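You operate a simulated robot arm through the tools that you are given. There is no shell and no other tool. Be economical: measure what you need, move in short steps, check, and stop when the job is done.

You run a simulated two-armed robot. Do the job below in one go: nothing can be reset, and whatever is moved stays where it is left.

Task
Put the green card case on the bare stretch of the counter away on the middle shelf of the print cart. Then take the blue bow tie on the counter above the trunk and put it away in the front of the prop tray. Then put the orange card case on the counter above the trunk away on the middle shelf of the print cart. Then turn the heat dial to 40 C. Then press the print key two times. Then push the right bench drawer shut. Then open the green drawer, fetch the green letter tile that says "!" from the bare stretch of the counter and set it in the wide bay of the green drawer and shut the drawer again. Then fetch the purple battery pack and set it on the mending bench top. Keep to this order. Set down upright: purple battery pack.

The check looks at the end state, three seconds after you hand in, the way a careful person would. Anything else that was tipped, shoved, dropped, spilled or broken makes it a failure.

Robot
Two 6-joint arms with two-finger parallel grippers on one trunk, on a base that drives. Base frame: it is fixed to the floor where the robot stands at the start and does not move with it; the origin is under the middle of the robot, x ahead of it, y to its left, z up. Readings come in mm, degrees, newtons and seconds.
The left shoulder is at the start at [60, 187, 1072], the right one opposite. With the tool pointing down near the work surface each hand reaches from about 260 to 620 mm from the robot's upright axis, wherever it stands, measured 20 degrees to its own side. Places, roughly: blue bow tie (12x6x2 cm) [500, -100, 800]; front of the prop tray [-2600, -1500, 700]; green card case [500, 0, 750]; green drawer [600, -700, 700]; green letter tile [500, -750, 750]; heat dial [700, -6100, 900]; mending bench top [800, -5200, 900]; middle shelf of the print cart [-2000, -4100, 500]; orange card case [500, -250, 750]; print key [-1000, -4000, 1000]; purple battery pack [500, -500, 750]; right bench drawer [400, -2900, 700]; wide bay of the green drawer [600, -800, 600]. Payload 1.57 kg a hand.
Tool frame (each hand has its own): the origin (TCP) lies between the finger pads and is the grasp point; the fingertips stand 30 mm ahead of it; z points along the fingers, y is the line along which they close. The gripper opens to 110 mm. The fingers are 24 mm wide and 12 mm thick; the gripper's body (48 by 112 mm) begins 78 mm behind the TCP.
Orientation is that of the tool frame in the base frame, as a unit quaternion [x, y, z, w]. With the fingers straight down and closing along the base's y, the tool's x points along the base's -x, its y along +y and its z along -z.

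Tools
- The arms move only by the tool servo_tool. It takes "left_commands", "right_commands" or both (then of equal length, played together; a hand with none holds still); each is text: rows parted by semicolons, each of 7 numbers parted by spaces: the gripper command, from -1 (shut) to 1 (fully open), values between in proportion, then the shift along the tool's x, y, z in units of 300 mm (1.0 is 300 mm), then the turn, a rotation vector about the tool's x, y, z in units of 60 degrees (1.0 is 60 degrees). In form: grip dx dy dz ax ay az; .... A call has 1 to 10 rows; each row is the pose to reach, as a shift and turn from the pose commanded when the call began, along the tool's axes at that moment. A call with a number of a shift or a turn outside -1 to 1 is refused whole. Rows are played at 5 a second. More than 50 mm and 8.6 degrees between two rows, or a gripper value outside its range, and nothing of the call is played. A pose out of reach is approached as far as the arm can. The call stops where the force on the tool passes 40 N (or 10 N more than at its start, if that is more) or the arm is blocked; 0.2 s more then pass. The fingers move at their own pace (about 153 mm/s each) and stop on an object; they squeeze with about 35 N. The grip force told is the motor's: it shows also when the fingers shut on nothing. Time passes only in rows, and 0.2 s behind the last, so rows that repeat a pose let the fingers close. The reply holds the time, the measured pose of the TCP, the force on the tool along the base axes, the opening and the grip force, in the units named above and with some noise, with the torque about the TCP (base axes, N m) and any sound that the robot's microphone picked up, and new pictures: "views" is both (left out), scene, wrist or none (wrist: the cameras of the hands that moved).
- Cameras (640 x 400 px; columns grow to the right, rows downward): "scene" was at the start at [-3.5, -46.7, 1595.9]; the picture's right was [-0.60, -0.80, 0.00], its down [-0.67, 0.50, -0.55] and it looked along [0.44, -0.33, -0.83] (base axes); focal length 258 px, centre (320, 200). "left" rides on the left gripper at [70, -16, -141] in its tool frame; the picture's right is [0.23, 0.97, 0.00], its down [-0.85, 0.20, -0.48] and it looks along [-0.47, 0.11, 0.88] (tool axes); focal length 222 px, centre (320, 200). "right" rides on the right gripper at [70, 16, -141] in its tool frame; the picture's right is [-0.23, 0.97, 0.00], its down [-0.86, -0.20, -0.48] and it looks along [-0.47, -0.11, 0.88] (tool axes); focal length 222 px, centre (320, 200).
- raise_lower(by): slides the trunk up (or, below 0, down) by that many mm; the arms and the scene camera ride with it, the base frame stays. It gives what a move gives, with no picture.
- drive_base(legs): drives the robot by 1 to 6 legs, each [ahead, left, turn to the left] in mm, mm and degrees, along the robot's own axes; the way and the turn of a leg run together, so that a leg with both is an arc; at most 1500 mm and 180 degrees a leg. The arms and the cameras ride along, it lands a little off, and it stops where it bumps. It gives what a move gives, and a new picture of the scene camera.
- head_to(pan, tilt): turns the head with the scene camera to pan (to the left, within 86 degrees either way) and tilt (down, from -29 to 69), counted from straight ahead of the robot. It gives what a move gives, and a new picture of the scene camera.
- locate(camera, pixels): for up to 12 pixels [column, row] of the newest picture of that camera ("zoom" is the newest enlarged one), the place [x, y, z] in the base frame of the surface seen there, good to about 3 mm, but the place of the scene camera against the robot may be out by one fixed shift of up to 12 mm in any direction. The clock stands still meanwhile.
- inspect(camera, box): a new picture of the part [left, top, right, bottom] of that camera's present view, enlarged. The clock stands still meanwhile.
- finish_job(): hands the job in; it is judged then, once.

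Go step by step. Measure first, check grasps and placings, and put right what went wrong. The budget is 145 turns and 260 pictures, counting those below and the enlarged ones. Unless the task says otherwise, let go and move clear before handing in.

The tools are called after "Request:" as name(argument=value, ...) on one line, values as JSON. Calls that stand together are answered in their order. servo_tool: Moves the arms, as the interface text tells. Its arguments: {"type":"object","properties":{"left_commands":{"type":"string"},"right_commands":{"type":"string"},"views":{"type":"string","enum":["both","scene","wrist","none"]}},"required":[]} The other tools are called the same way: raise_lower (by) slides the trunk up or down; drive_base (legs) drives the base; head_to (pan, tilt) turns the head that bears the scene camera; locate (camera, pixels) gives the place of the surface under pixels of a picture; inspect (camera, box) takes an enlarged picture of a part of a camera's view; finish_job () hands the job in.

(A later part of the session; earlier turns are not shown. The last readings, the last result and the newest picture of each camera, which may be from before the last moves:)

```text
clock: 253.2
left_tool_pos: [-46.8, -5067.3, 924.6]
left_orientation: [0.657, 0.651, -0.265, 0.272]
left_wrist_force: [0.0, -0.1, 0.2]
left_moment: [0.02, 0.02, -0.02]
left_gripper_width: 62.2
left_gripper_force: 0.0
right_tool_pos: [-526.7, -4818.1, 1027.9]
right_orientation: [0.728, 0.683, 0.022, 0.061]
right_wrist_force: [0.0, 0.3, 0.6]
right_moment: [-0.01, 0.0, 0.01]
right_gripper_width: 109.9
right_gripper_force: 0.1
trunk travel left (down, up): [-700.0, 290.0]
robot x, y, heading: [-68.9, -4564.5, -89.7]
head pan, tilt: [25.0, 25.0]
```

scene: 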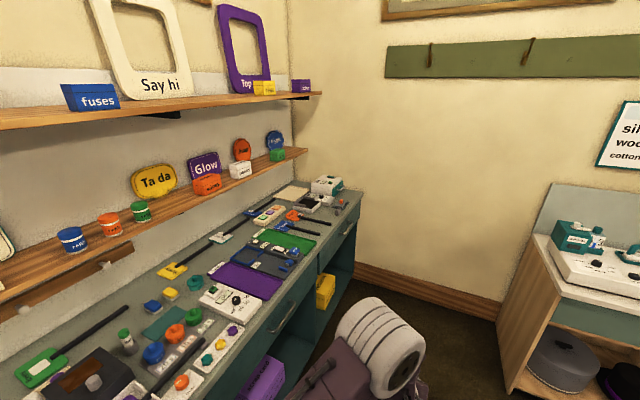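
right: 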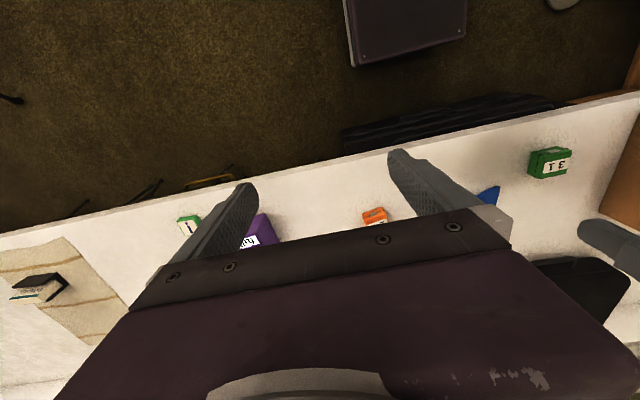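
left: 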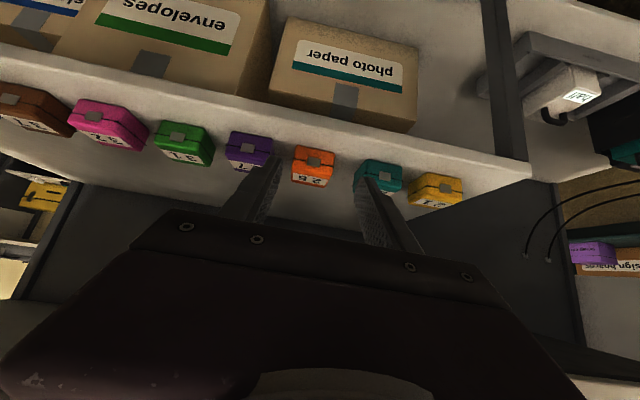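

The heat dial device is likely the small white unit at the bench's far end, (325,188). I'll measure and zoom.

Request:
inspect(camera="scene", box=[230, 150, 390, 250])

Request:
locate(camera="scene", pixels=[[325, 185], [335, 205], [355, 205], [270, 290], [298, 195], [400, 290], [500, 310], [550, 290]])

```text
4.00 times, centred on (310, 200) of scene
```

zoom: 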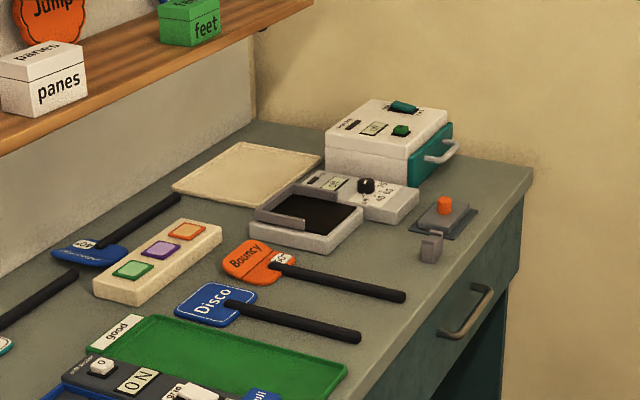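

```text
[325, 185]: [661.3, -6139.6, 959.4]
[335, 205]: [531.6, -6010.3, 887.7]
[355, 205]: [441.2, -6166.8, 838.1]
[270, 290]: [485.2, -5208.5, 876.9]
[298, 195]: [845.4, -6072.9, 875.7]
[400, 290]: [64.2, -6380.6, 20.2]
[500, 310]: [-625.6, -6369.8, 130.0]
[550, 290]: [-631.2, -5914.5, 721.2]
```

The knob is on the sloped panel of the small white unit near (321,196), about y -6020. I'll raise the trunk 150 mm, drive down, and face the bench.

Request:
raise_lower(by=150)

Request:
drive_base(legs=[[1330, 0, 0], [0, 0, 90]])

Request:
head_to(pan=-15, tilt=45)

```text
clock: 254.9
left_tool_pos: [-45.4, -5067.8, 1073.9]
left_orientation: [0.657, 0.65, -0.266, 0.273]
left_wrist_force: [-0.1, 0.2, 0.2]
left_moment: [-0.01, 0.02, 0.03]
left_gripper_width: 62.3
left_gripper_force: 0.0
right_tool_pos: [-526.5, -4817.9, 1177.9]
right_orientation: [0.728, 0.683, 0.022, 0.062]
right_wrist_force: [0.5, -0.2, -1.2]
right_moment: [0.01, -0.01, 0.01]
right_gripper_width: 110.1
right_gripper_force: 0.1
trunk travel left (down, up): [-850.0, 140.0]
robot x, y, heading: [-67.4, -4562.7, -89.7]
head pan, tilt: [25.0, 25.0]
```

```text
clock: 261.2
left_tool_pos: [-40.8, -6358.5, 1073.4]
left_orientation: [0.659, 0.651, -0.263, 0.27]
left_wrist_force: [0.6, 0.6, -0.6]
left_moment: [0.0, -0.01, -0.01]
left_gripper_width: 62.1
left_gripper_force: 0.1
right_tool_pos: [-520.9, -6110.5, 1179.0]
right_orientation: [0.727, 0.683, 0.022, 0.061]
right_wrist_force: [0.2, 0.1, 0.0]
right_moment: [0.02, -0.01, 0.01]
right_gripper_width: 109.9
right_gripper_force: 0.0
trunk travel left (down, up): [-850.0, 140.0]
robot x, y, heading: [-66.5, -5852.6, -89.6]
head pan, tilt: [25.0, 25.0]
stopped in leg 1: the force on the tool passed its limit at 58 N (the readings are from after the stop); the commanded pose is now the measured one
```

scene: 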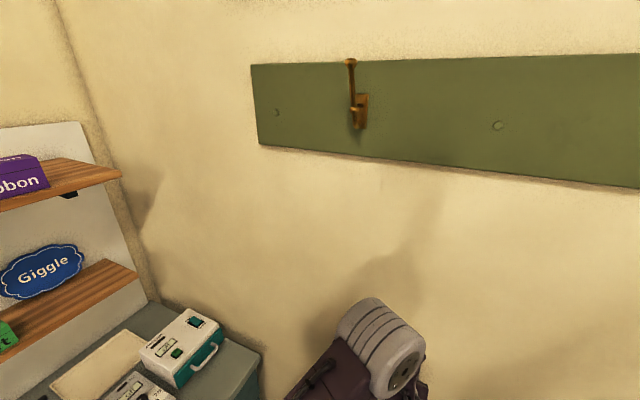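

```text
clock: 262.3
left_tool_pos: [-41.8, -6359.0, 1073.5]
left_orientation: [0.658, 0.651, -0.263, 0.271]
left_wrist_force: [-0.1, 0.2, 0.0]
left_moment: [-0.02, 0.0, -0.02]
left_gripper_width: 62.1
left_gripper_force: 0.1
right_tool_pos: [-521.4, -6111.3, 1179.1]
right_orientation: [0.728, 0.683, 0.022, 0.061]
right_wrist_force: [0.2, -0.1, 0.4]
right_moment: [-0.01, -0.01, 0.0]
right_gripper_width: 109.8
right_gripper_force: 0.0
trunk travel left (down, up): [-850.0, 140.0]
robot x, y, heading: [-61.9, -5854.6, -89.8]
head pan, tilt: [-15.0, 45.0]
```

scene: 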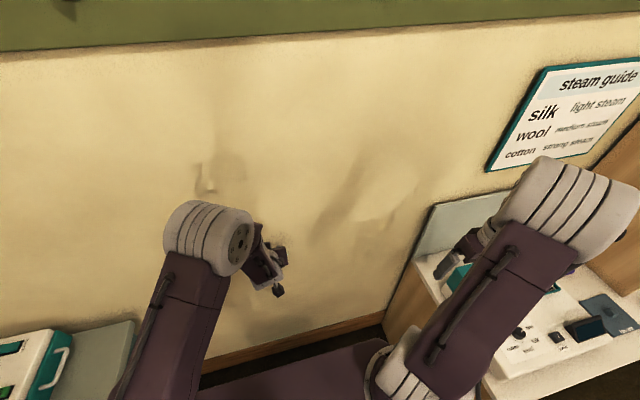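

The left fingertips just touched the end wall (58 N stop), with nothing disturbed. I'll back off, tuck the right hand inward while squaring it, and then turn to face the bench.

Request:
drive_base(legs=[[-300, 0, 0]])

Request:
servo_tool(right_commands="-0.5 0 0.12 0 0.056 0.026 -0.029; -0.5 0 0.24 0 0.112 0.053 -0.058; -0.5 0 0.36 0 0.112 0.053 -0.058; -0.5 0 0.48 0 0.112 0.053 -0.058; -0.5 0 0.6 0 0.112 0.053 -0.058; -0.5 0 0.6 0 0.112 0.053 -0.058", views="none")

Request:
drive_base(legs=[[0, 0, 90], [0, -330, 0]])

Request:
head_to(pan=-20, tilt=45)

```text
clock: 264.3
left_tool_pos: [-41.9, -6064.1, 1073.1]
left_orientation: [0.658, 0.651, -0.263, 0.271]
left_wrist_force: [0.1, -0.1, -0.5]
left_moment: [0.02, 0.0, -0.04]
left_gripper_width: 62.1
left_gripper_force: 0.0
right_tool_pos: [-521.3, -5816.2, 1178.1]
right_orientation: [0.728, 0.683, 0.022, 0.06]
right_wrist_force: [0.2, 0.4, 0.3]
right_moment: [0.05, 0.02, 0.01]
right_gripper_width: 110.1
right_gripper_force: 0.1
trunk travel left (down, up): [-850.0, 140.0]
robot x, y, heading: [-61.2, -5555.3, -90.0]
head pan, tilt: [-15.0, 45.0]
```

scene: 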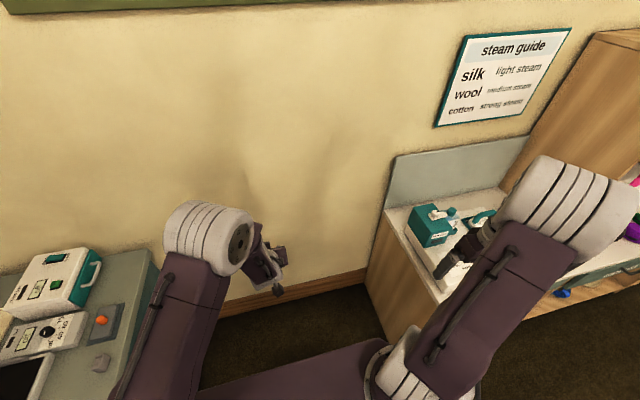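

```text
clock: 265.7
left_tool_pos: [-43.4, -6061.6, 1074.1]
left_orientation: [0.658, 0.652, -0.263, 0.271]
left_wrist_force: [-1.1, 0.3, -0.5]
left_moment: [-0.02, 0.0, -0.02]
left_gripper_width: 62.0
left_gripper_force: 0.1
right_tool_pos: [-344.4, -5825.4, 1199.8]
right_orientation: [0.708, 0.706, 0.001, 0.001]
right_wrist_force: [-0.5, 0.8, 0.4]
right_moment: [-0.01, 0.01, 0.03]
right_gripper_width: 27.5
right_gripper_force: 0.1
trunk travel left (down, up): [-850.0, 140.0]
robot x, y, heading: [-63.7, -5556.5, -89.7]
head pan, tilt: [-15.0, 45.0]
```

```text
clock: 271.7
left_tool_pos: [443.8, -5848.4, 1074.5]
left_orientation: [0.002, 0.926, 0.004, 0.378]
left_wrist_force: [-0.4, 0.4, 0.4]
left_moment: [-0.01, -0.02, -0.01]
left_gripper_width: 62.1
left_gripper_force: 0.1
right_tool_pos: [210.7, -6152.1, 1200.1]
right_orientation: [-0.001, 1.0, -0.001, 0.001]
right_wrist_force: [-0.9, 0.7, -0.3]
right_moment: [-0.01, 0.01, 0.01]
right_gripper_width: 27.4
right_gripper_force: 0.1
trunk travel left (down, up): [-850.0, 140.0]
robot x, y, heading: [-59.1, -5875.6, 0.6]
head pan, tilt: [-15.0, 45.0]
```

scene: 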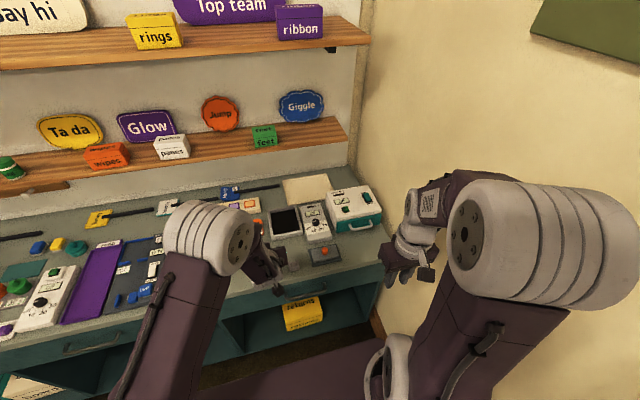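

```text
clock: 272.4
left_tool_pos: [446.0, -5850.7, 1075.3]
left_orientation: [0.002, 0.926, 0.006, 0.377]
left_wrist_force: [-0.8, 0.0, 0.8]
left_moment: [0.0, 0.04, -0.02]
left_gripper_width: 61.9
left_gripper_force: 0.0
right_tool_pos: [209.9, -6153.1, 1198.6]
right_orientation: [-0.001, 1.0, 0.001, 0.0]
right_wrist_force: [-0.2, 0.1, -0.2]
right_moment: [-0.01, 0.0, -0.02]
right_gripper_width: 27.3
right_gripper_force: 0.0
trunk travel left (down, up): [-850.0, 140.0]
robot x, y, heading: [-61.2, -5878.1, 0.7]
head pan, tilt: [-20.0, 45.0]
```

scene: 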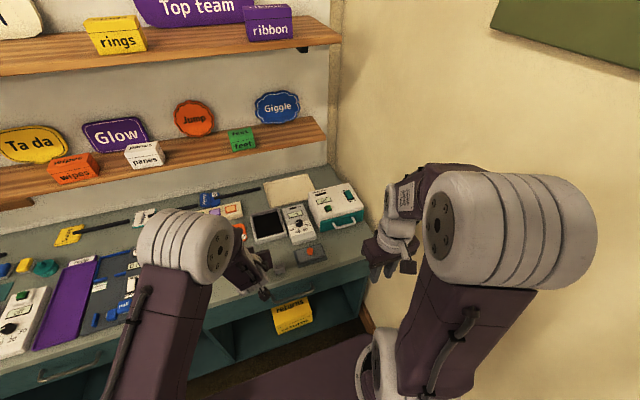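

The dial unit is at (298,224). I'll zoom on it and measure the knob and panel.

Request:
inspect(camera="scene", box=[240, 180, 368, 270])

Request:
locate(camera="scene", pixels=[[297, 225], [292, 210], [308, 233], [288, 208], [296, 223], [340, 195], [310, 252], [260, 215], [302, 244]])

Request:
inspect(camera="scene", box=[0, 240, 160, 360])

```text
4.44 times, centred on (304, 225) of scene
```

zoom: 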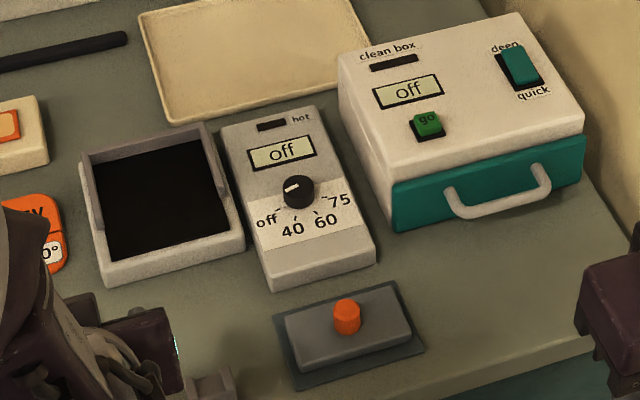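

```text
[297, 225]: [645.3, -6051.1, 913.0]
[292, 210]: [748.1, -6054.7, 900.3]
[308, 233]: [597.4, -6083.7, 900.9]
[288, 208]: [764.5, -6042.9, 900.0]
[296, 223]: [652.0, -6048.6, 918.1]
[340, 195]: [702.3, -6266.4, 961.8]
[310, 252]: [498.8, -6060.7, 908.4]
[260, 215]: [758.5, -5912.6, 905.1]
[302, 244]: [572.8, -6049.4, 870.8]
```

```text
3.33 times, centred on (80, 300) of scene
```

zoom: 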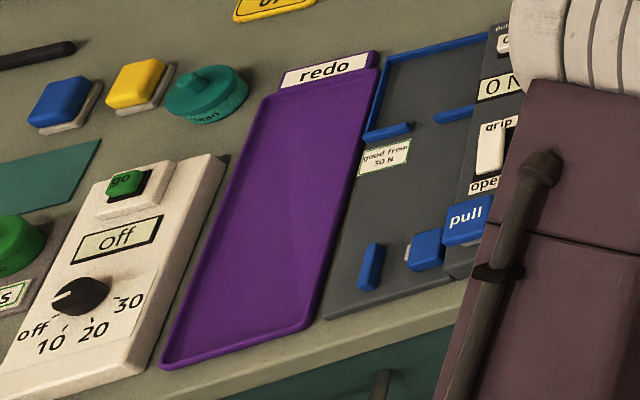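

This is the heat dial: horizontal panel, marks off/40/60/75, knob near [650, -6050, 915], pointing to "off". I'll drive closer and bring the right hand above it.

Request:
drive_base(legs=[[130, 0, -0.7]])

Request:
servo_tool(right_commands="0 -0.15 0.03 0.05 0 0 0; 0 -0.3 0.06 0.1 0 0 0; 0 -0.45 0.1 0.15 0 0 0; 0 -0.6 0.15 0.2 0 0 0; 0 -0.7 0.2 0.28 0 0 0; 0 -0.77 0.25 0.38 0 0 0; 0 -0.8 0.3 0.45 0 0 0; 0 -0.8 0.3 0.45 0 0 0", views="both")

```text
clock: 273.7
left_tool_pos: [573.9, -5858.0, 1074.6]
left_orientation: [0.009, 0.926, 0.003, 0.378]
left_wrist_force: [0.4, -0.2, -0.5]
left_moment: [-0.02, -0.02, 0.01]
left_gripper_width: 62.4
left_gripper_force: 0.1
right_tool_pos: [334.3, -6157.3, 1199.8]
right_orientation: [0.005, 1.0, 0.0, 0.001]
right_wrist_force: [0.6, 0.3, 0.2]
right_moment: [-0.01, -0.03, 0.04]
right_gripper_width: 27.5
right_gripper_force: 0.2
trunk travel left (down, up): [-850.0, 140.0]
robot x, y, heading: [70.5, -5876.3, -0.6]
head pan, tilt: [-20.0, 45.0]
```

scene: 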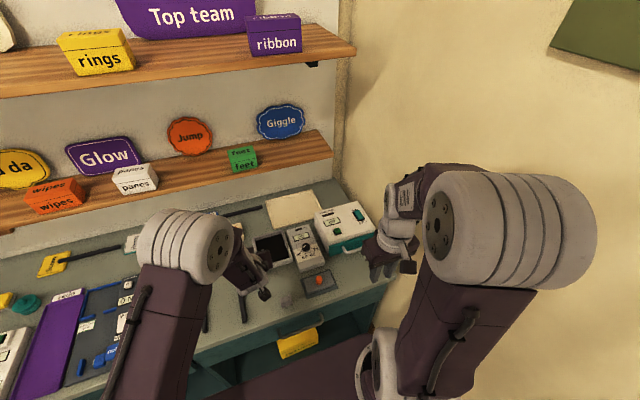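

```text
clock: 275.5
left_tool_pos: [576.1, -5857.6, 1074.9]
left_orientation: [0.01, 0.926, 0.002, 0.378]
left_wrist_force: [0.2, 0.4, -0.6]
left_moment: [0.0, 0.02, -0.01]
left_gripper_width: 62.3
left_gripper_force: 0.1
right_tool_pos: [578.0, -6071.5, 1064.2]
right_orientation: [0.006, 1.0, 0.0, 0.0]
right_wrist_force: [0.4, -0.7, -0.7]
right_moment: [-0.01, 0.01, 0.01]
right_gripper_width: 55.1
right_gripper_force: 0.0
trunk travel left (down, up): [-850.0, 140.0]
robot x, y, heading: [71.7, -5875.0, -0.1]
head pan, tilt: [-20.0, 45.0]
```

scene: 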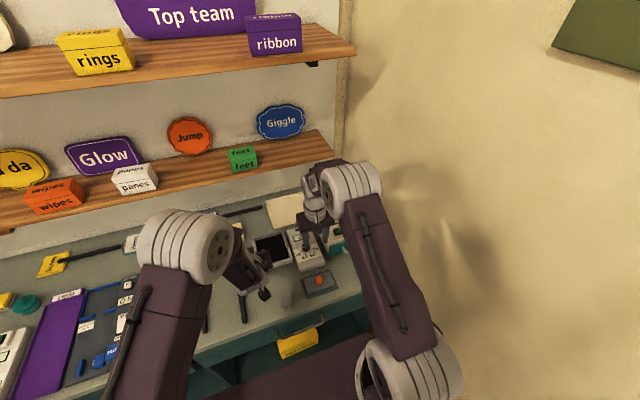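
right: 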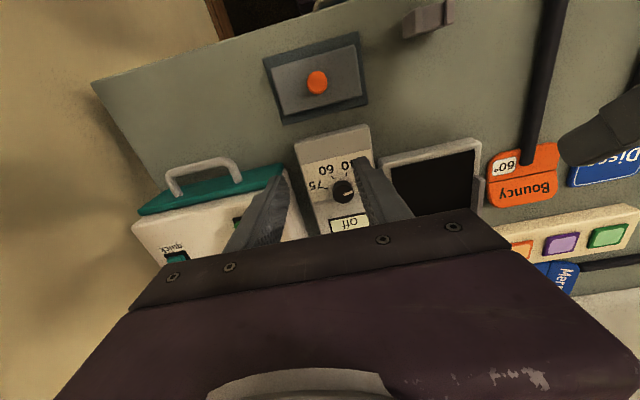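

Request:
inspect(camera="right", box=[290, 120, 402, 240])

Request:
locate(camera="right", pixels=[[345, 189], [342, 184], [336, 190], [352, 188], [345, 200], [310, 150], [366, 130], [320, 225], [310, 200]])

```text
3.33 times, centred on (346, 180) of right
```

zoom: 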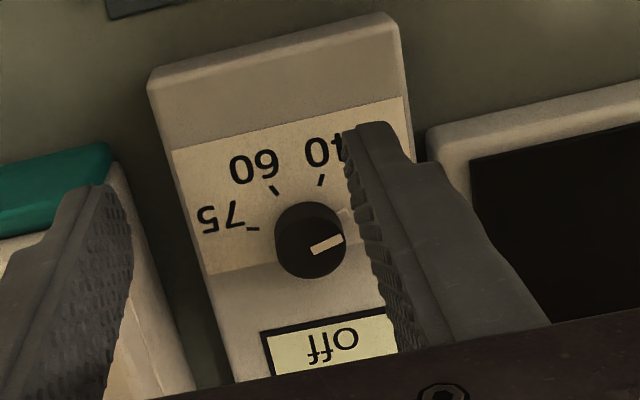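

```text
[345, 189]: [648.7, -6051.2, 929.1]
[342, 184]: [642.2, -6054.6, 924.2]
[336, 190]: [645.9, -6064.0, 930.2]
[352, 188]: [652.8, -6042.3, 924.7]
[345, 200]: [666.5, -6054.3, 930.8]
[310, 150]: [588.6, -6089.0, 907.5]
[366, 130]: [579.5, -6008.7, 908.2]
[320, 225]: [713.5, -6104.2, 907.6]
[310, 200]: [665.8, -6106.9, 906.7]
```

The knob is centred near [653, -6052], about 24 mm across with its top at z 930, pointing roughly +y ("off"). I'll move over it with the fingers open and measure the tick marks.

Request:
locate(camera="right", pixels=[[346.3, 174.3], [332.2, 177], [325.6, 188.7], [343, 196], [352, 193]])

Request:
servo_tool(right_commands="1 -0.12 0.03 0.02 0 0 0; 1 -0.235 0.065 0.05 0 0 0; 1 -0.235 0.065 0.05 0 0 0; 1 -0.235 0.065 0.05 0 0 0", views="wrist")

Request:
inspect(camera="right", box=[260, 100, 390, 200])

```text
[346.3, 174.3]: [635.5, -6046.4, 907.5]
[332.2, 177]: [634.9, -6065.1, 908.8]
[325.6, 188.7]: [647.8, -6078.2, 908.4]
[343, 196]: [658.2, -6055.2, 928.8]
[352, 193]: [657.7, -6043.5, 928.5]
```

```text
clock: 276.5
left_tool_pos: [576.2, -5857.7, 1073.7]
left_orientation: [0.008, 0.926, 0.004, 0.377]
left_wrist_force: [0.4, -0.4, 0.1]
left_moment: [0.0, -0.03, 0.0]
left_gripper_width: 62.3
left_gripper_force: 0.1
right_tool_pos: [649.6, -6052.8, 1050.9]
right_orientation: [0.006, 1.0, 0.0, 0.0]
right_wrist_force: [-0.1, 0.2, 1.4]
right_moment: [0.01, 0.01, 0.01]
right_gripper_width: 110.0
right_gripper_force: 0.0
trunk travel left (down, up): [-850.0, 140.0]
robot x, y, heading: [71.8, -5876.3, -0.3]
head pan, tilt: [-20.0, 45.0]
```

right: 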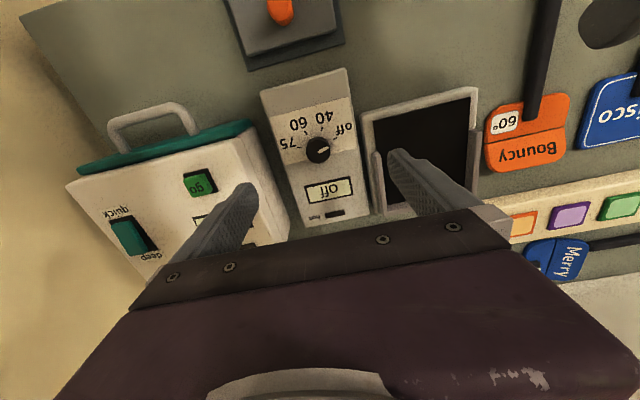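

```text
4.00 times, centred on (325, 150) of right
```

zoom: 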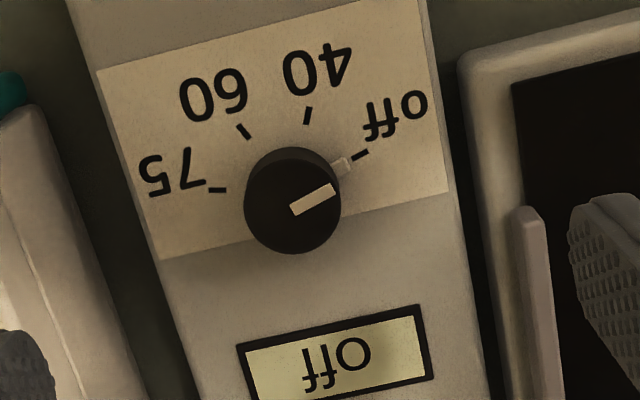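

Request:
locate(camera="right", pixels=[[335, 138.75], [322, 129], [305.75, 132.75], [299.25, 147.5], [317, 150], [323.5, 147.5], [318.5, 151.5], [307, 150], [330, 146], [316, 163], [312, 138]])

```text
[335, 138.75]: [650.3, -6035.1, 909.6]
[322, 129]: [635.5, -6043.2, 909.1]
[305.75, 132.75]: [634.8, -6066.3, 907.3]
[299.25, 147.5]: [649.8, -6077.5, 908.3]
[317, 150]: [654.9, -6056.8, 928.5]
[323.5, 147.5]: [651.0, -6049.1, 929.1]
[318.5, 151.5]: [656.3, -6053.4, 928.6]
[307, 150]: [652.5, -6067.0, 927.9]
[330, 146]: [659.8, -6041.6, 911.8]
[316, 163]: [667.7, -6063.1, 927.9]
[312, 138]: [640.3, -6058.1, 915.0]
```

The ticks give a knob centre of [652.6, -6055.6], with off at about 7° and 40 at about 54° (from +y toward -x), so I need roughly 47° counter-clockwise. I'll lower onto the knob and grip it.

Request:
servo_tool(right_commands="-0.05 -0.01 -0.009 0.1 0 0 0; -0.05 -0.01 -0.009 0.22 0 0 0; -0.05 -0.01 -0.009 0.32 0 0 0; -0.05 -0.01 -0.009 0.36 0 0 0; -1 -0.01 -0.009 0.36 0 0 0; -1 -0.01 -0.009 0.36 0 0 0; -1 -0.01 -0.009 0.36 0 0 0", views="wrist")

```text
clock: 278.1
left_tool_pos: [575.6, -5859.8, 1074.0]
left_orientation: [0.011, 0.926, 0.003, 0.377]
left_wrist_force: [0.4, 0.8, -0.4]
left_moment: [0.0, 0.0, -0.02]
left_gripper_width: 62.3
left_gripper_force: 0.1
right_tool_pos: [651.6, -6054.9, 940.4]
right_orientation: [0.006, 1.0, 0.001, 0.0]
right_wrist_force: [-1.2, -6.7, -1.1]
right_moment: [-0.39, 0.18, -0.01]
right_gripper_width: 29.4
right_gripper_force: 38.7
trunk travel left (down, up): [-850.0, 140.0]
robot x, y, heading: [68.0, -5874.9, -0.5]
head pan, tilt: [-20.0, 45.0]
```

right: 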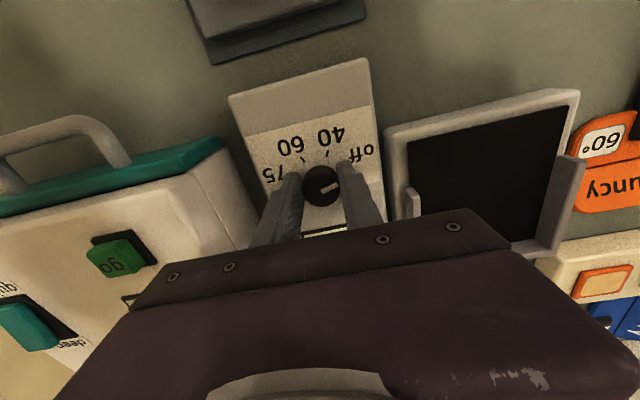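

Gripped (29 mm). Now I'll turn 47° counter-clockwise.

Request:
servo_tool(right_commands="-1 0 0 0 0 0 -0.13; -1 0 0 0 0 0 -0.26; -1 0 0 0 0 0 -0.39; -1 0 0 0 0 0 -0.52; -1 0 0 0 0 0 -0.65; -1 0 0 0 0 0 -0.783; -1 0 0 0 0 0 -0.783", views="wrist")

Request:
inspect(camera="right", box=[220, 90, 420, 250])

```text
clock: 279.7
left_tool_pos: [576.4, -5864.1, 1074.2]
left_orientation: [0.01, 0.926, 0.005, 0.377]
left_wrist_force: [0.5, 0.0, 0.7]
left_moment: [-0.03, 0.01, 0.0]
left_gripper_width: 62.2
left_gripper_force: 0.0
right_tool_pos: [653.6, -6059.7, 940.6]
right_orientation: [-0.395, 0.919, 0.0, 0.002]
right_wrist_force: [4.8, -26.6, 3.3]
right_moment: [-0.75, -0.18, -0.1]
right_gripper_width: 29.3
right_gripper_force: 39.0
trunk travel left (down, up): [-850.0, 140.0]
robot x, y, heading: [70.8, -5877.1, -0.3]
head pan, tilt: [-20.0, 45.0]
```

right: 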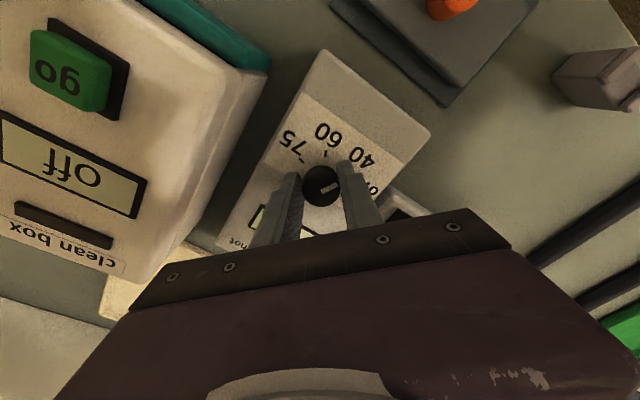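

```text
2.50 times, centred on (320, 170) of right
```

zoom: 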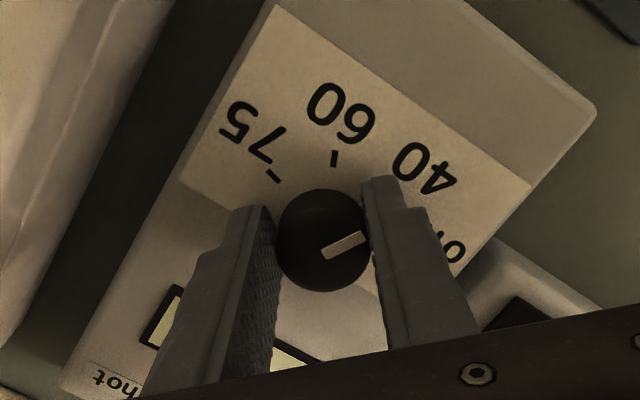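

The pointer turned with the hand. I'll release, lift, and read the display.

Request:
servo_tool(right_commands="-0.2 0 0 0 0 0 0; -0.2 0 0 0 0 0 0; -0.2 0 0 -0.1 0 0 0; 0.5 0 0 -0.22 0 0 0; 0.5 0 0 -0.36 0 0 0; 0.5 0 0 -0.36 0 0 0", views="wrist")

Request:
inspect(camera="right", box=[250, 90, 390, 200])

```text
clock: 281.1
left_tool_pos: [577.1, -5857.0, 1074.0]
left_orientation: [0.01, 0.926, 0.004, 0.377]
left_wrist_force: [0.0, 0.5, 0.1]
left_moment: [0.03, 0.01, 0.01]
left_gripper_width: 62.2
left_gripper_force: 0.1
right_tool_pos: [651.1, -6055.4, 1050.6]
right_orientation: [-0.393, 0.92, 0.001, 0.0]
right_wrist_force: [0.6, 0.4, -0.3]
right_moment: [-0.02, 0.0, 0.02]
right_gripper_width: 82.2
right_gripper_force: 0.0
trunk travel left (down, up): [-850.0, 140.0]
robot x, y, heading: [70.0, -5876.1, -0.3]
head pan, tilt: [-20.0, 45.0]
```

right: 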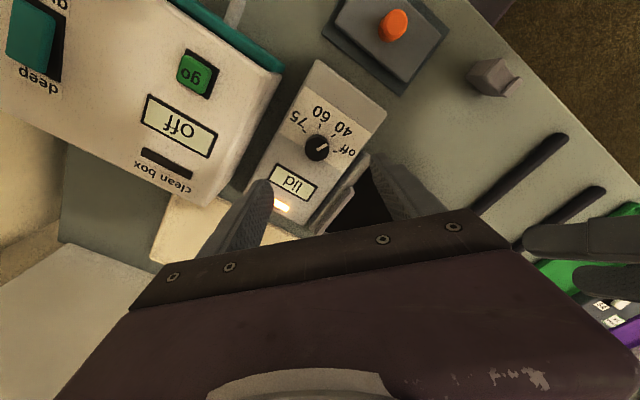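

```text
3.64 times, centred on (320, 145) of right
```

zoom: 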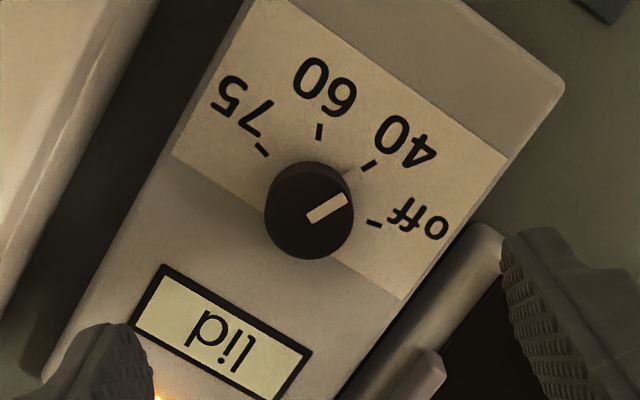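

The dial now points at the 40 tick, its indicator lights, and the display wakes ("lid"). I'll retract the right hand and head for the print key on the cart's printer.

Request:
servo_tool(right_commands="-1 0.08 0.087 -0.05 0 0 0.112; -1 0.16 0.174 -0.1 0 0 0.224; -1 0.243 0.261 -0.15 0 0 0.336; -1 0.325 0.349 -0.2 0 0 0.448; -1 0.406 0.436 -0.2 0 0 0.56; -1 0.487 0.523 -0.2 0 0 0.672; -1 0.568 0.61 -0.2 0 0 0.783; -1 0.568 0.61 -0.2 0 0 0.783", views="none")

Request:
drive_base(legs=[[-200, 0, 0], [0, 350, 0], [0, 0, 90], [1500, 0, 0], [800, 0, 0], [0, 500, 0]])

Request:
head_to(pan=80, tilt=40)

```text
clock: 282.9
left_tool_pos: [576.0, -5857.2, 1073.2]
left_orientation: [0.008, 0.926, 0.004, 0.377]
left_wrist_force: [0.4, 0.8, -0.3]
left_moment: [-0.02, 0.0, -0.01]
left_gripper_width: 62.2
left_gripper_force: 0.1
right_tool_pos: [400.7, -6050.1, 1109.4]
right_orientation: [0.007, 1.0, 0.0, 0.0]
right_wrist_force: [0.3, -0.2, -0.1]
right_moment: [0.02, 0.02, 0.02]
right_gripper_width: 0.1
right_gripper_force: 21.8
trunk travel left (down, up): [-850.0, 140.0]
robot x, y, heading: [66.1, -5876.7, -0.6]
head pan, tilt: [-20.0, 45.0]
```

```text
clock: 303.7
left_tool_pos: [-727.1, -2719.9, 1074.2]
left_orientation: [0.661, -0.649, -0.274, -0.258]
left_wrist_force: [0.3, 0.2, 0.4]
left_moment: [0.01, 0.05, -0.02]
left_gripper_width: 62.2
left_gripper_force: 0.1
right_tool_pos: [-527.6, -2887.8, 1110.5]
right_orientation: [0.717, -0.697, 0.0, 0.001]
right_wrist_force: [0.2, -0.6, -0.4]
right_moment: [-0.03, 0.02, -0.01]
right_gripper_width: 0.1
right_gripper_force: 21.2
trunk travel left (down, up): [-850.0, 140.0]
robot x, y, heading: [-691.1, -3224.5, 91.8]
head pan, tilt: [-20.0, 45.0]
```

scene: 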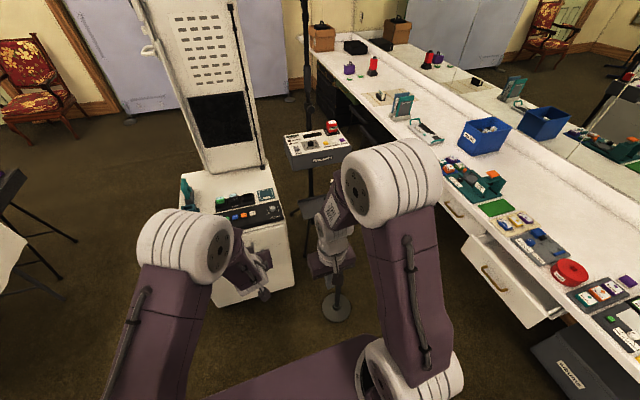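

```text
clock: 305.5
left_tool_pos: [-727.6, -2719.0, 1073.3]
left_orientation: [0.661, -0.649, -0.274, -0.259]
left_wrist_force: [1.1, 1.0, -0.2]
left_moment: [-0.02, 0.0, 0.03]
left_gripper_width: 62.1
left_gripper_force: 0.0
right_tool_pos: [-527.4, -2887.5, 1110.0]
right_orientation: [0.717, -0.697, 0.001, -0.001]
right_wrist_force: [0.2, -0.7, 0.1]
right_moment: [0.02, -0.01, 0.03]
right_gripper_width: 0.0
right_gripper_force: 20.9
trunk travel left (down, up): [-850.0, 140.0]
robot x, y, heading: [-692.7, -3223.3, 91.8]
head pan, tilt: [80.0, 40.0]
```

scene: 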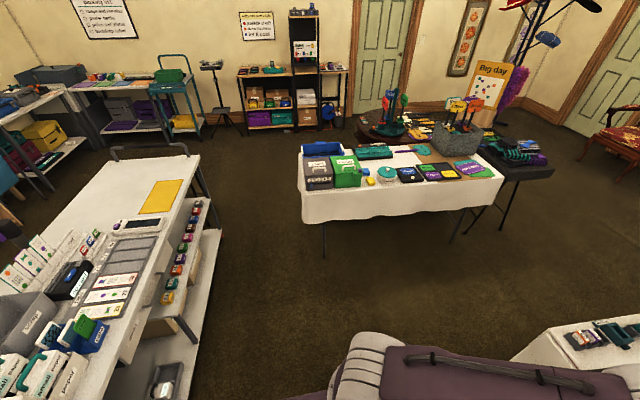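

I'll turn around to face the cart and look at the printer's top panel.

Request:
drive_base(legs=[[0, 0, 89], [0, 0, 89.2]])

Request:
head_to(pan=-15, tilt=40)

```text
clock: 313.5
left_tool_pos: [-649.7, -3728.9, 1074.7]
left_orientation: [0.648, 0.662, -0.259, 0.274]
left_wrist_force: [0.3, 0.0, -0.1]
left_moment: [0.02, 0.01, 0.02]
left_gripper_width: 62.1
left_gripper_force: 0.0
right_tool_pos: [-849.7, -3561.9, 1109.1]
right_orientation: [0.697, 0.717, 0.0, 0.0]
right_wrist_force: [0.6, -0.2, -0.7]
right_moment: [0.01, -0.03, 0.01]
right_gripper_width: 0.1
right_gripper_force: 21.2
trunk travel left (down, up): [-850.0, 140.0]
robot x, y, heading: [-686.8, -3224.5, -87.9]
head pan, tilt: [80.0, 40.0]
```

scene: 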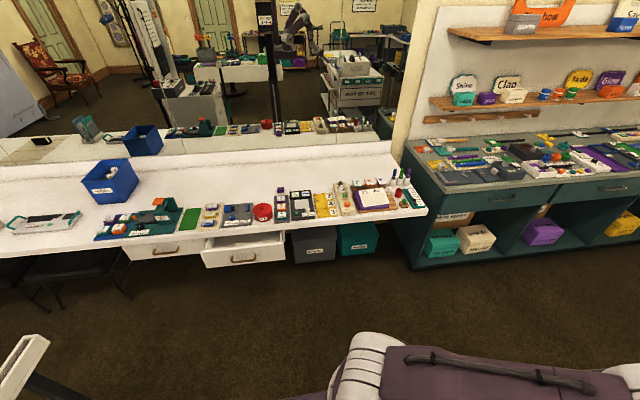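

```text
clock: 315.2
left_tool_pos: [-650.1, -3729.5, 1073.7]
left_orientation: [0.648, 0.662, -0.259, 0.273]
left_wrist_force: [0.2, 0.2, -0.2]
left_moment: [0.02, -0.02, 0.03]
left_gripper_width: 62.1
left_gripper_force: 0.1
right_tool_pos: [-848.8, -3562.3, 1110.1]
right_orientation: [0.697, 0.717, 0.0, 0.0]
right_wrist_force: [1.1, -0.9, -0.5]
right_moment: [-0.01, -0.02, 0.0]
right_gripper_width: 0.0
right_gripper_force: 21.4
trunk travel left (down, up): [-850.0, 140.0]
robot x, y, heading: [-688.5, -3225.8, -88.0]
head pan, tilt: [-15.0, 40.0]
```

scene: 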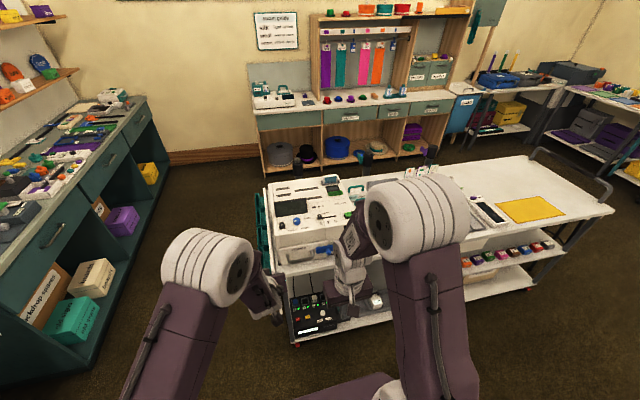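

Request:
inspect(camera="scene", box=[260, 165, 390, 265])

Request:
locate(camera="scene", pixels=[[281, 221], [348, 215], [320, 217], [335, 190], [275, 240], [325, 249], [345, 230], [300, 205], [282, 265]])

Request:
inspect(camera="scene", box=[270, 280, 390, 350])

```text
4.00 times, centred on (325, 215) of scene
```

zoom: 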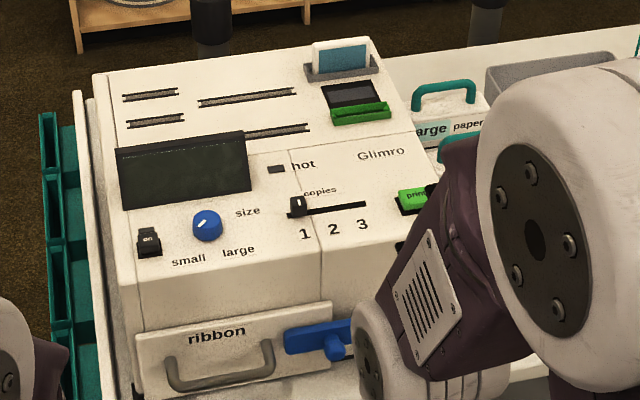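

```text
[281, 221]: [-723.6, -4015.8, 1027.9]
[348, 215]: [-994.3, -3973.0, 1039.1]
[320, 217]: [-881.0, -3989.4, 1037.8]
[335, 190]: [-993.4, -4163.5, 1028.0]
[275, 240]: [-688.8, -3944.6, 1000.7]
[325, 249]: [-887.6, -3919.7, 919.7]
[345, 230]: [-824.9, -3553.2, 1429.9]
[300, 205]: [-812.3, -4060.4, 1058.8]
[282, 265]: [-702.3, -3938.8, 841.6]
```

```text
5.33 times, centred on (330, 315) of scene
```

zoom: 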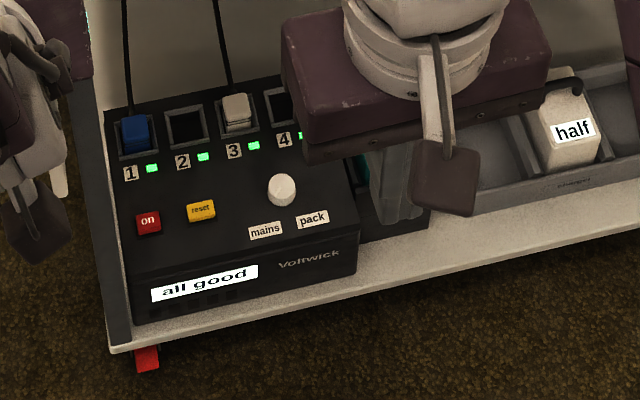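

The green "print" key is near [-994, -3973, 1039]. I'll raise the trunk and drive closer so the right hand can reach it.

Request:
raise_lower(by=130)

Request:
drive_base(legs=[[0, -150, -2], [180, 0, 0]])

Request:
servo_tool(right_commands="-1 -0.13 0 0 0 0 0; -1 -0.26 0 0 0 0 0; -1 -0.39 0 0 0 0 0; -1 -0.5 0 0 0 0 0; -1 -0.5 0 0 0 0 0", views="both")

```text
clock: 316.8
left_tool_pos: [-649.9, -3729.1, 1203.5]
left_orientation: [0.648, 0.662, -0.259, 0.274]
left_wrist_force: [0.1, 0.4, -0.7]
left_moment: [0.0, -0.01, -0.02]
left_gripper_width: 62.1
left_gripper_force: 0.0
right_tool_pos: [-849.1, -3561.8, 1238.4]
right_orientation: [0.696, 0.718, 0.0, 0.0]
right_wrist_force: [-0.3, -0.4, -0.6]
right_moment: [0.06, -0.01, 0.0]
right_gripper_width: 0.1
right_gripper_force: 21.1
trunk travel left (down, up): [-980.0, 10.0]
robot x, y, heading: [-688.1, -3220.6, -87.9]
head pan, tilt: [-15.0, 40.0]
```

```text
clock: 319.3
left_tool_pos: [-814.1, -3906.5, 1205.9]
left_orientation: [0.658, 0.651, -0.265, 0.272]
left_wrist_force: [-0.2, 0.2, 0.3]
left_moment: [-0.03, 0.03, 0.03]
left_gripper_width: 62.2
left_gripper_force: 0.2
right_tool_pos: [-1008.9, -3731.1, 1240.8]
right_orientation: [0.708, 0.706, 0.0, 0.001]
right_wrist_force: [-0.9, 0.6, 0.1]
right_moment: [0.02, 0.0, -0.03]
right_gripper_width: 0.0
right_gripper_force: 21.5
trunk travel left (down, up): [-980.0, 10.0]
robot x, y, heading: [-838.2, -3403.4, -89.9]
head pan, tilt: [-15.0, 40.0]
```

scene: 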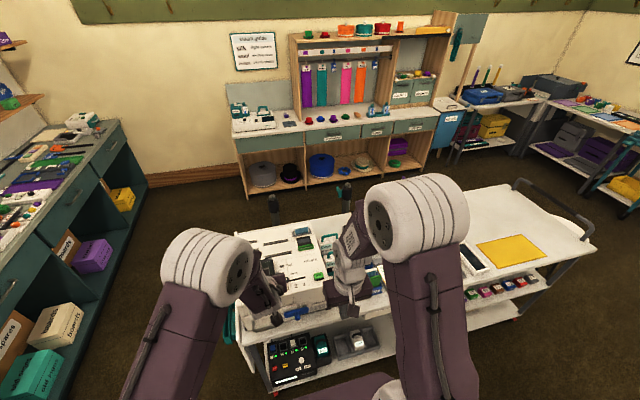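

```text
clock: 320.5
left_tool_pos: [-814.4, -3910.0, 1205.0]
left_orientation: [0.659, 0.651, -0.264, 0.27]
left_wrist_force: [0.3, 0.3, -0.7]
left_moment: [0.01, 0.03, 0.03]
left_gripper_width: 62.0
left_gripper_force: 0.0
right_tool_pos: [-1011.6, -3883.1, 1239.1]
right_orientation: [0.709, 0.706, 0.0, 0.0]
right_wrist_force: [0.7, -0.5, -0.6]
right_moment: [-0.01, -0.03, -0.03]
right_gripper_width: 0.1
right_gripper_force: 21.1
trunk travel left (down, up): [-980.0, 10.0]
robot x, y, heading: [-837.9, -3401.2, -89.7]
head pan, tilt: [-15.0, 40.0]
```

scene: 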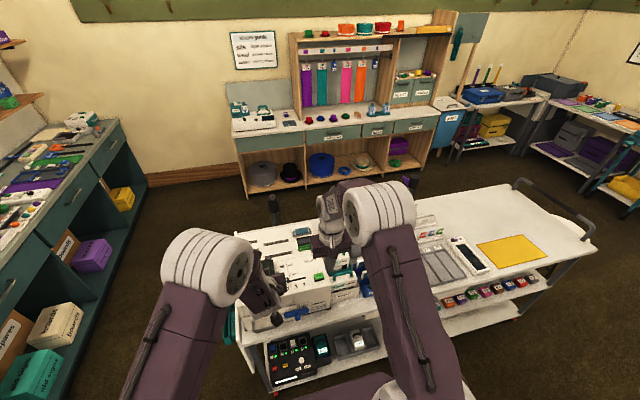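
right: 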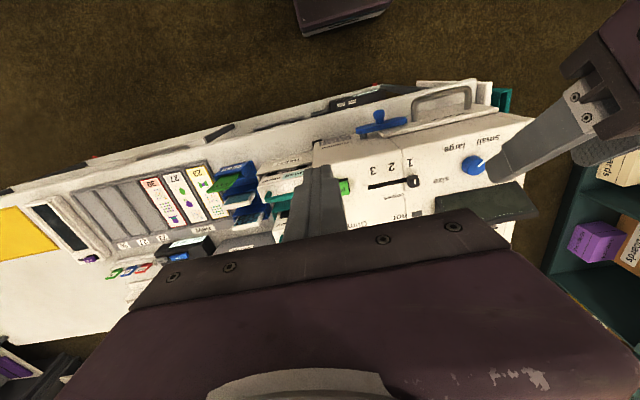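

The print key shows at (344,186) beside the finger. I'll measure and zoom.

Request:
inspect(camera="right", box=[300, 140, 430, 230])

Request:
locate(camera="right", pixels=[[343, 186], [348, 190], [342, 181], [356, 200], [340, 210], [413, 182], [360, 180]])

```text
4.44 times, centred on (365, 185) of right
```

zoom: 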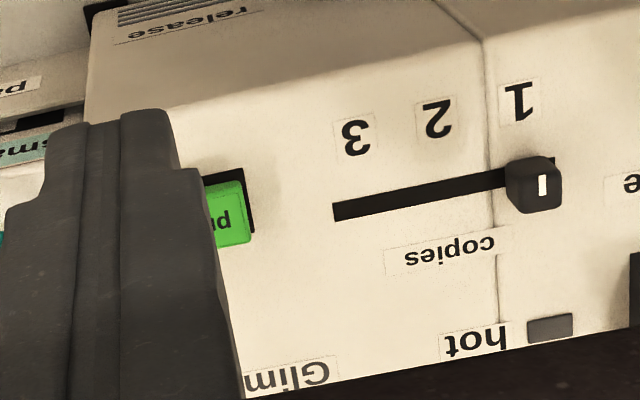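

```text
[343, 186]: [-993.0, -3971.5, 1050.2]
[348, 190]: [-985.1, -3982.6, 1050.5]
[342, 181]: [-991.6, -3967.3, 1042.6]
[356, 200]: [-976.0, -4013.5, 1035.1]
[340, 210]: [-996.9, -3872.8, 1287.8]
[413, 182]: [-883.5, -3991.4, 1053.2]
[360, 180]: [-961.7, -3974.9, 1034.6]
```

The key is half hidden by the finger; I'll shift the hand sideways to see all of it.

Request:
servo_tool(right_commands="-1 -0.05 0.12 0.05 0 0 0; -1 -0.1 0.23 0.1 0 0 0; -1 -0.1 0.23 0.1 0 0 0", views="wrist")

Request:
inspect(camera="right", box=[200, 110, 330, 200])

```text
clock: 321.3
left_tool_pos: [-815.4, -3908.4, 1204.9]
left_orientation: [0.658, 0.651, -0.263, 0.271]
left_wrist_force: [-0.2, 0.1, -1.0]
left_moment: [-0.01, -0.06, 0.0]
left_gripper_width: 62.3
left_gripper_force: 0.1
right_tool_pos: [-942.6, -3913.3, 1212.0]
right_orientation: [0.709, 0.706, 0.0, 0.001]
right_wrist_force: [-0.1, 0.9, -0.3]
right_moment: [-0.03, 0.02, 0.01]
right_gripper_width: 0.4
right_gripper_force: 21.6
trunk travel left (down, up): [-980.0, 10.0]
robot x, y, heading: [-834.7, -3402.1, -89.4]
head pan, tilt: [-15.0, 40.0]
```

right: 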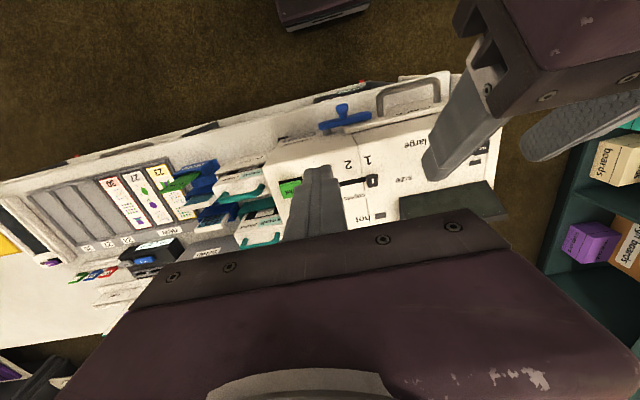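

```text
4.44 times, centred on (265, 155) of right
```

zoom: 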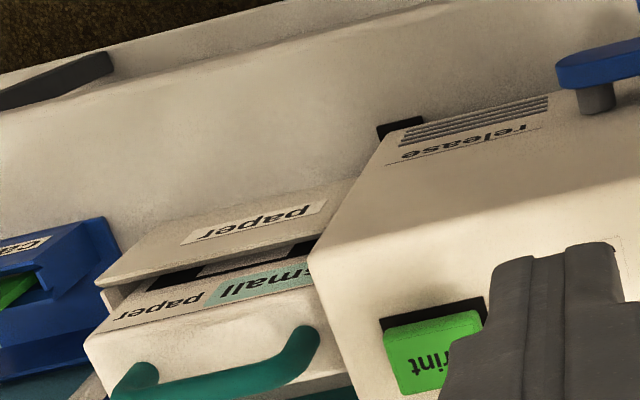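

Request:
locate(camera="right", pixels=[[281, 186], [290, 189], [299, 183], [283, 197], [290, 185], [287, 193], [272, 180]])

```text
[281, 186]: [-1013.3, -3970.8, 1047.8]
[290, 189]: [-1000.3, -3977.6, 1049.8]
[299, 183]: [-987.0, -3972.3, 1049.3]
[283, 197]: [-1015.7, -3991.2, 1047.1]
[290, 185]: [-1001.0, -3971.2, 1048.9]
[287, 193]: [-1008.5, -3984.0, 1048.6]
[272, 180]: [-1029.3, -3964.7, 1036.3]
```

The key spans x -1017 to -983 and y -3969 to -3993, with its top near z 1049. I'll bring the closed fingertips to about 10 mm above its centre.

Request:
servo_tool(right_commands="-1 -0.113 -0.095 0.08 0 0 0; -1 -0.226 -0.191 0.16 0 0 0; -1 -0.226 -0.191 0.28 0 0 0; -1 -0.226 -0.191 0.38 0 0 0; -1 -0.226 -0.191 0.407 0 0 0; -1 -0.226 -0.191 0.407 0 0 0", views="wrist")

Request:
inspect(camera="right", box=[260, 110, 390, 240])

```text
refused: row 1 steps farther than a row can; nothing moved
```

```text
3.08 times, centred on (325, 175) of right
```

zoom: 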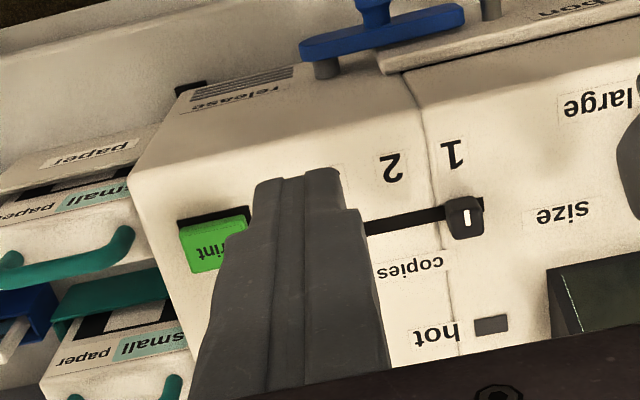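

Request:
servo_tool(right_commands="-1 -0.075 -0.064 0.05 0 0 0; -1 -0.15 -0.127 0.1 0 0 0; -1 -0.226 -0.191 0.15 0 0 0; -1 -0.226 -0.191 0.28 0 0 0; -1 -0.226 -0.191 0.38 0 0 0; -1 -0.226 -0.191 0.407 0 0 0; -1 -0.226 -0.191 0.407 0 0 0", views="wrist")

Request:
inspect(camera="right", box=[260, 110, 390, 240])

```text
clock: 322.9
left_tool_pos: [-813.8, -3908.6, 1203.6]
left_orientation: [0.659, 0.651, -0.264, 0.269]
left_wrist_force: [-0.3, 0.4, -0.4]
left_moment: [-0.02, 0.03, 0.03]
left_gripper_width: 62.3
left_gripper_force: 0.0
right_tool_pos: [-998.3, -3982.5, 1087.9]
right_orientation: [0.709, 0.706, 0.0, 0.0]
right_wrist_force: [-1.0, -0.3, -0.1]
right_moment: [0.02, 0.02, -0.03]
right_gripper_width: 0.0
right_gripper_force: 21.5
trunk travel left (down, up): [-980.0, 10.0]
robot x, y, heading: [-836.3, -3399.0, -89.8]
head pan, tilt: [-15.0, 40.0]
```

right: 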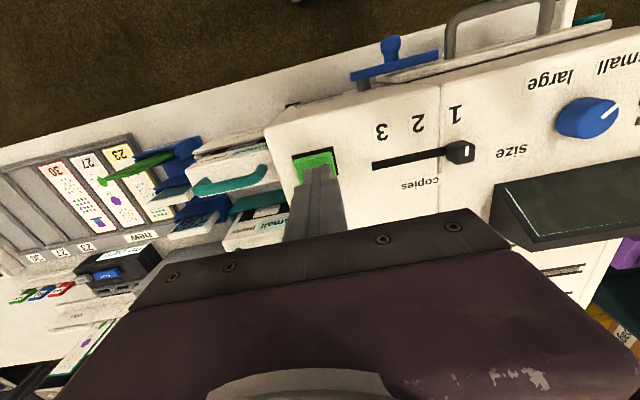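

```text
3.08 times, centred on (325, 175) of right
```

zoom: 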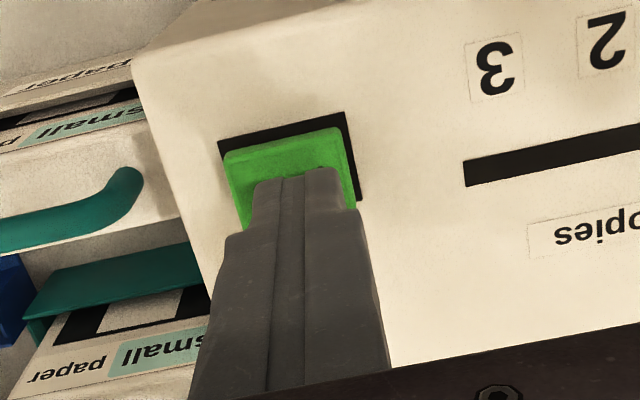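

The fingertips are centred over the key. First press: lower slowly until it clicks or resists.

Request:
servo_tool(right_commands="-1 0 0 0.015 0 0 0; -1 0 0 0.025 0 0 0; -1 0 0 0.032 0 0 0; -1 0 0 0.038 0 0 0; -1 0 0 0.043 0 0 0; -1 0 0 0.048 0 0 0", views="none")

```text
clock: 324.3
left_tool_pos: [-814.3, -3908.8, 1203.7]
left_orientation: [0.659, 0.651, -0.263, 0.269]
left_wrist_force: [-0.3, -0.4, 0.3]
left_moment: [-0.01, -0.02, -0.03]
left_gripper_width: 62.0
left_gripper_force: 0.1
right_tool_pos: [-996.4, -3983.2, 1075.2]
right_orientation: [0.709, 0.706, -0.001, 0.001]
right_wrist_force: [0.0, -0.1, 2.7]
right_moment: [0.02, -0.02, 0.04]
right_gripper_width: 0.2
right_gripper_force: 21.7
trunk travel left (down, up): [-980.0, 10.0]
robot x, y, heading: [-835.9, -3405.5, -89.7]
head pan, tilt: [-15.0, 40.0]
heard: click
```

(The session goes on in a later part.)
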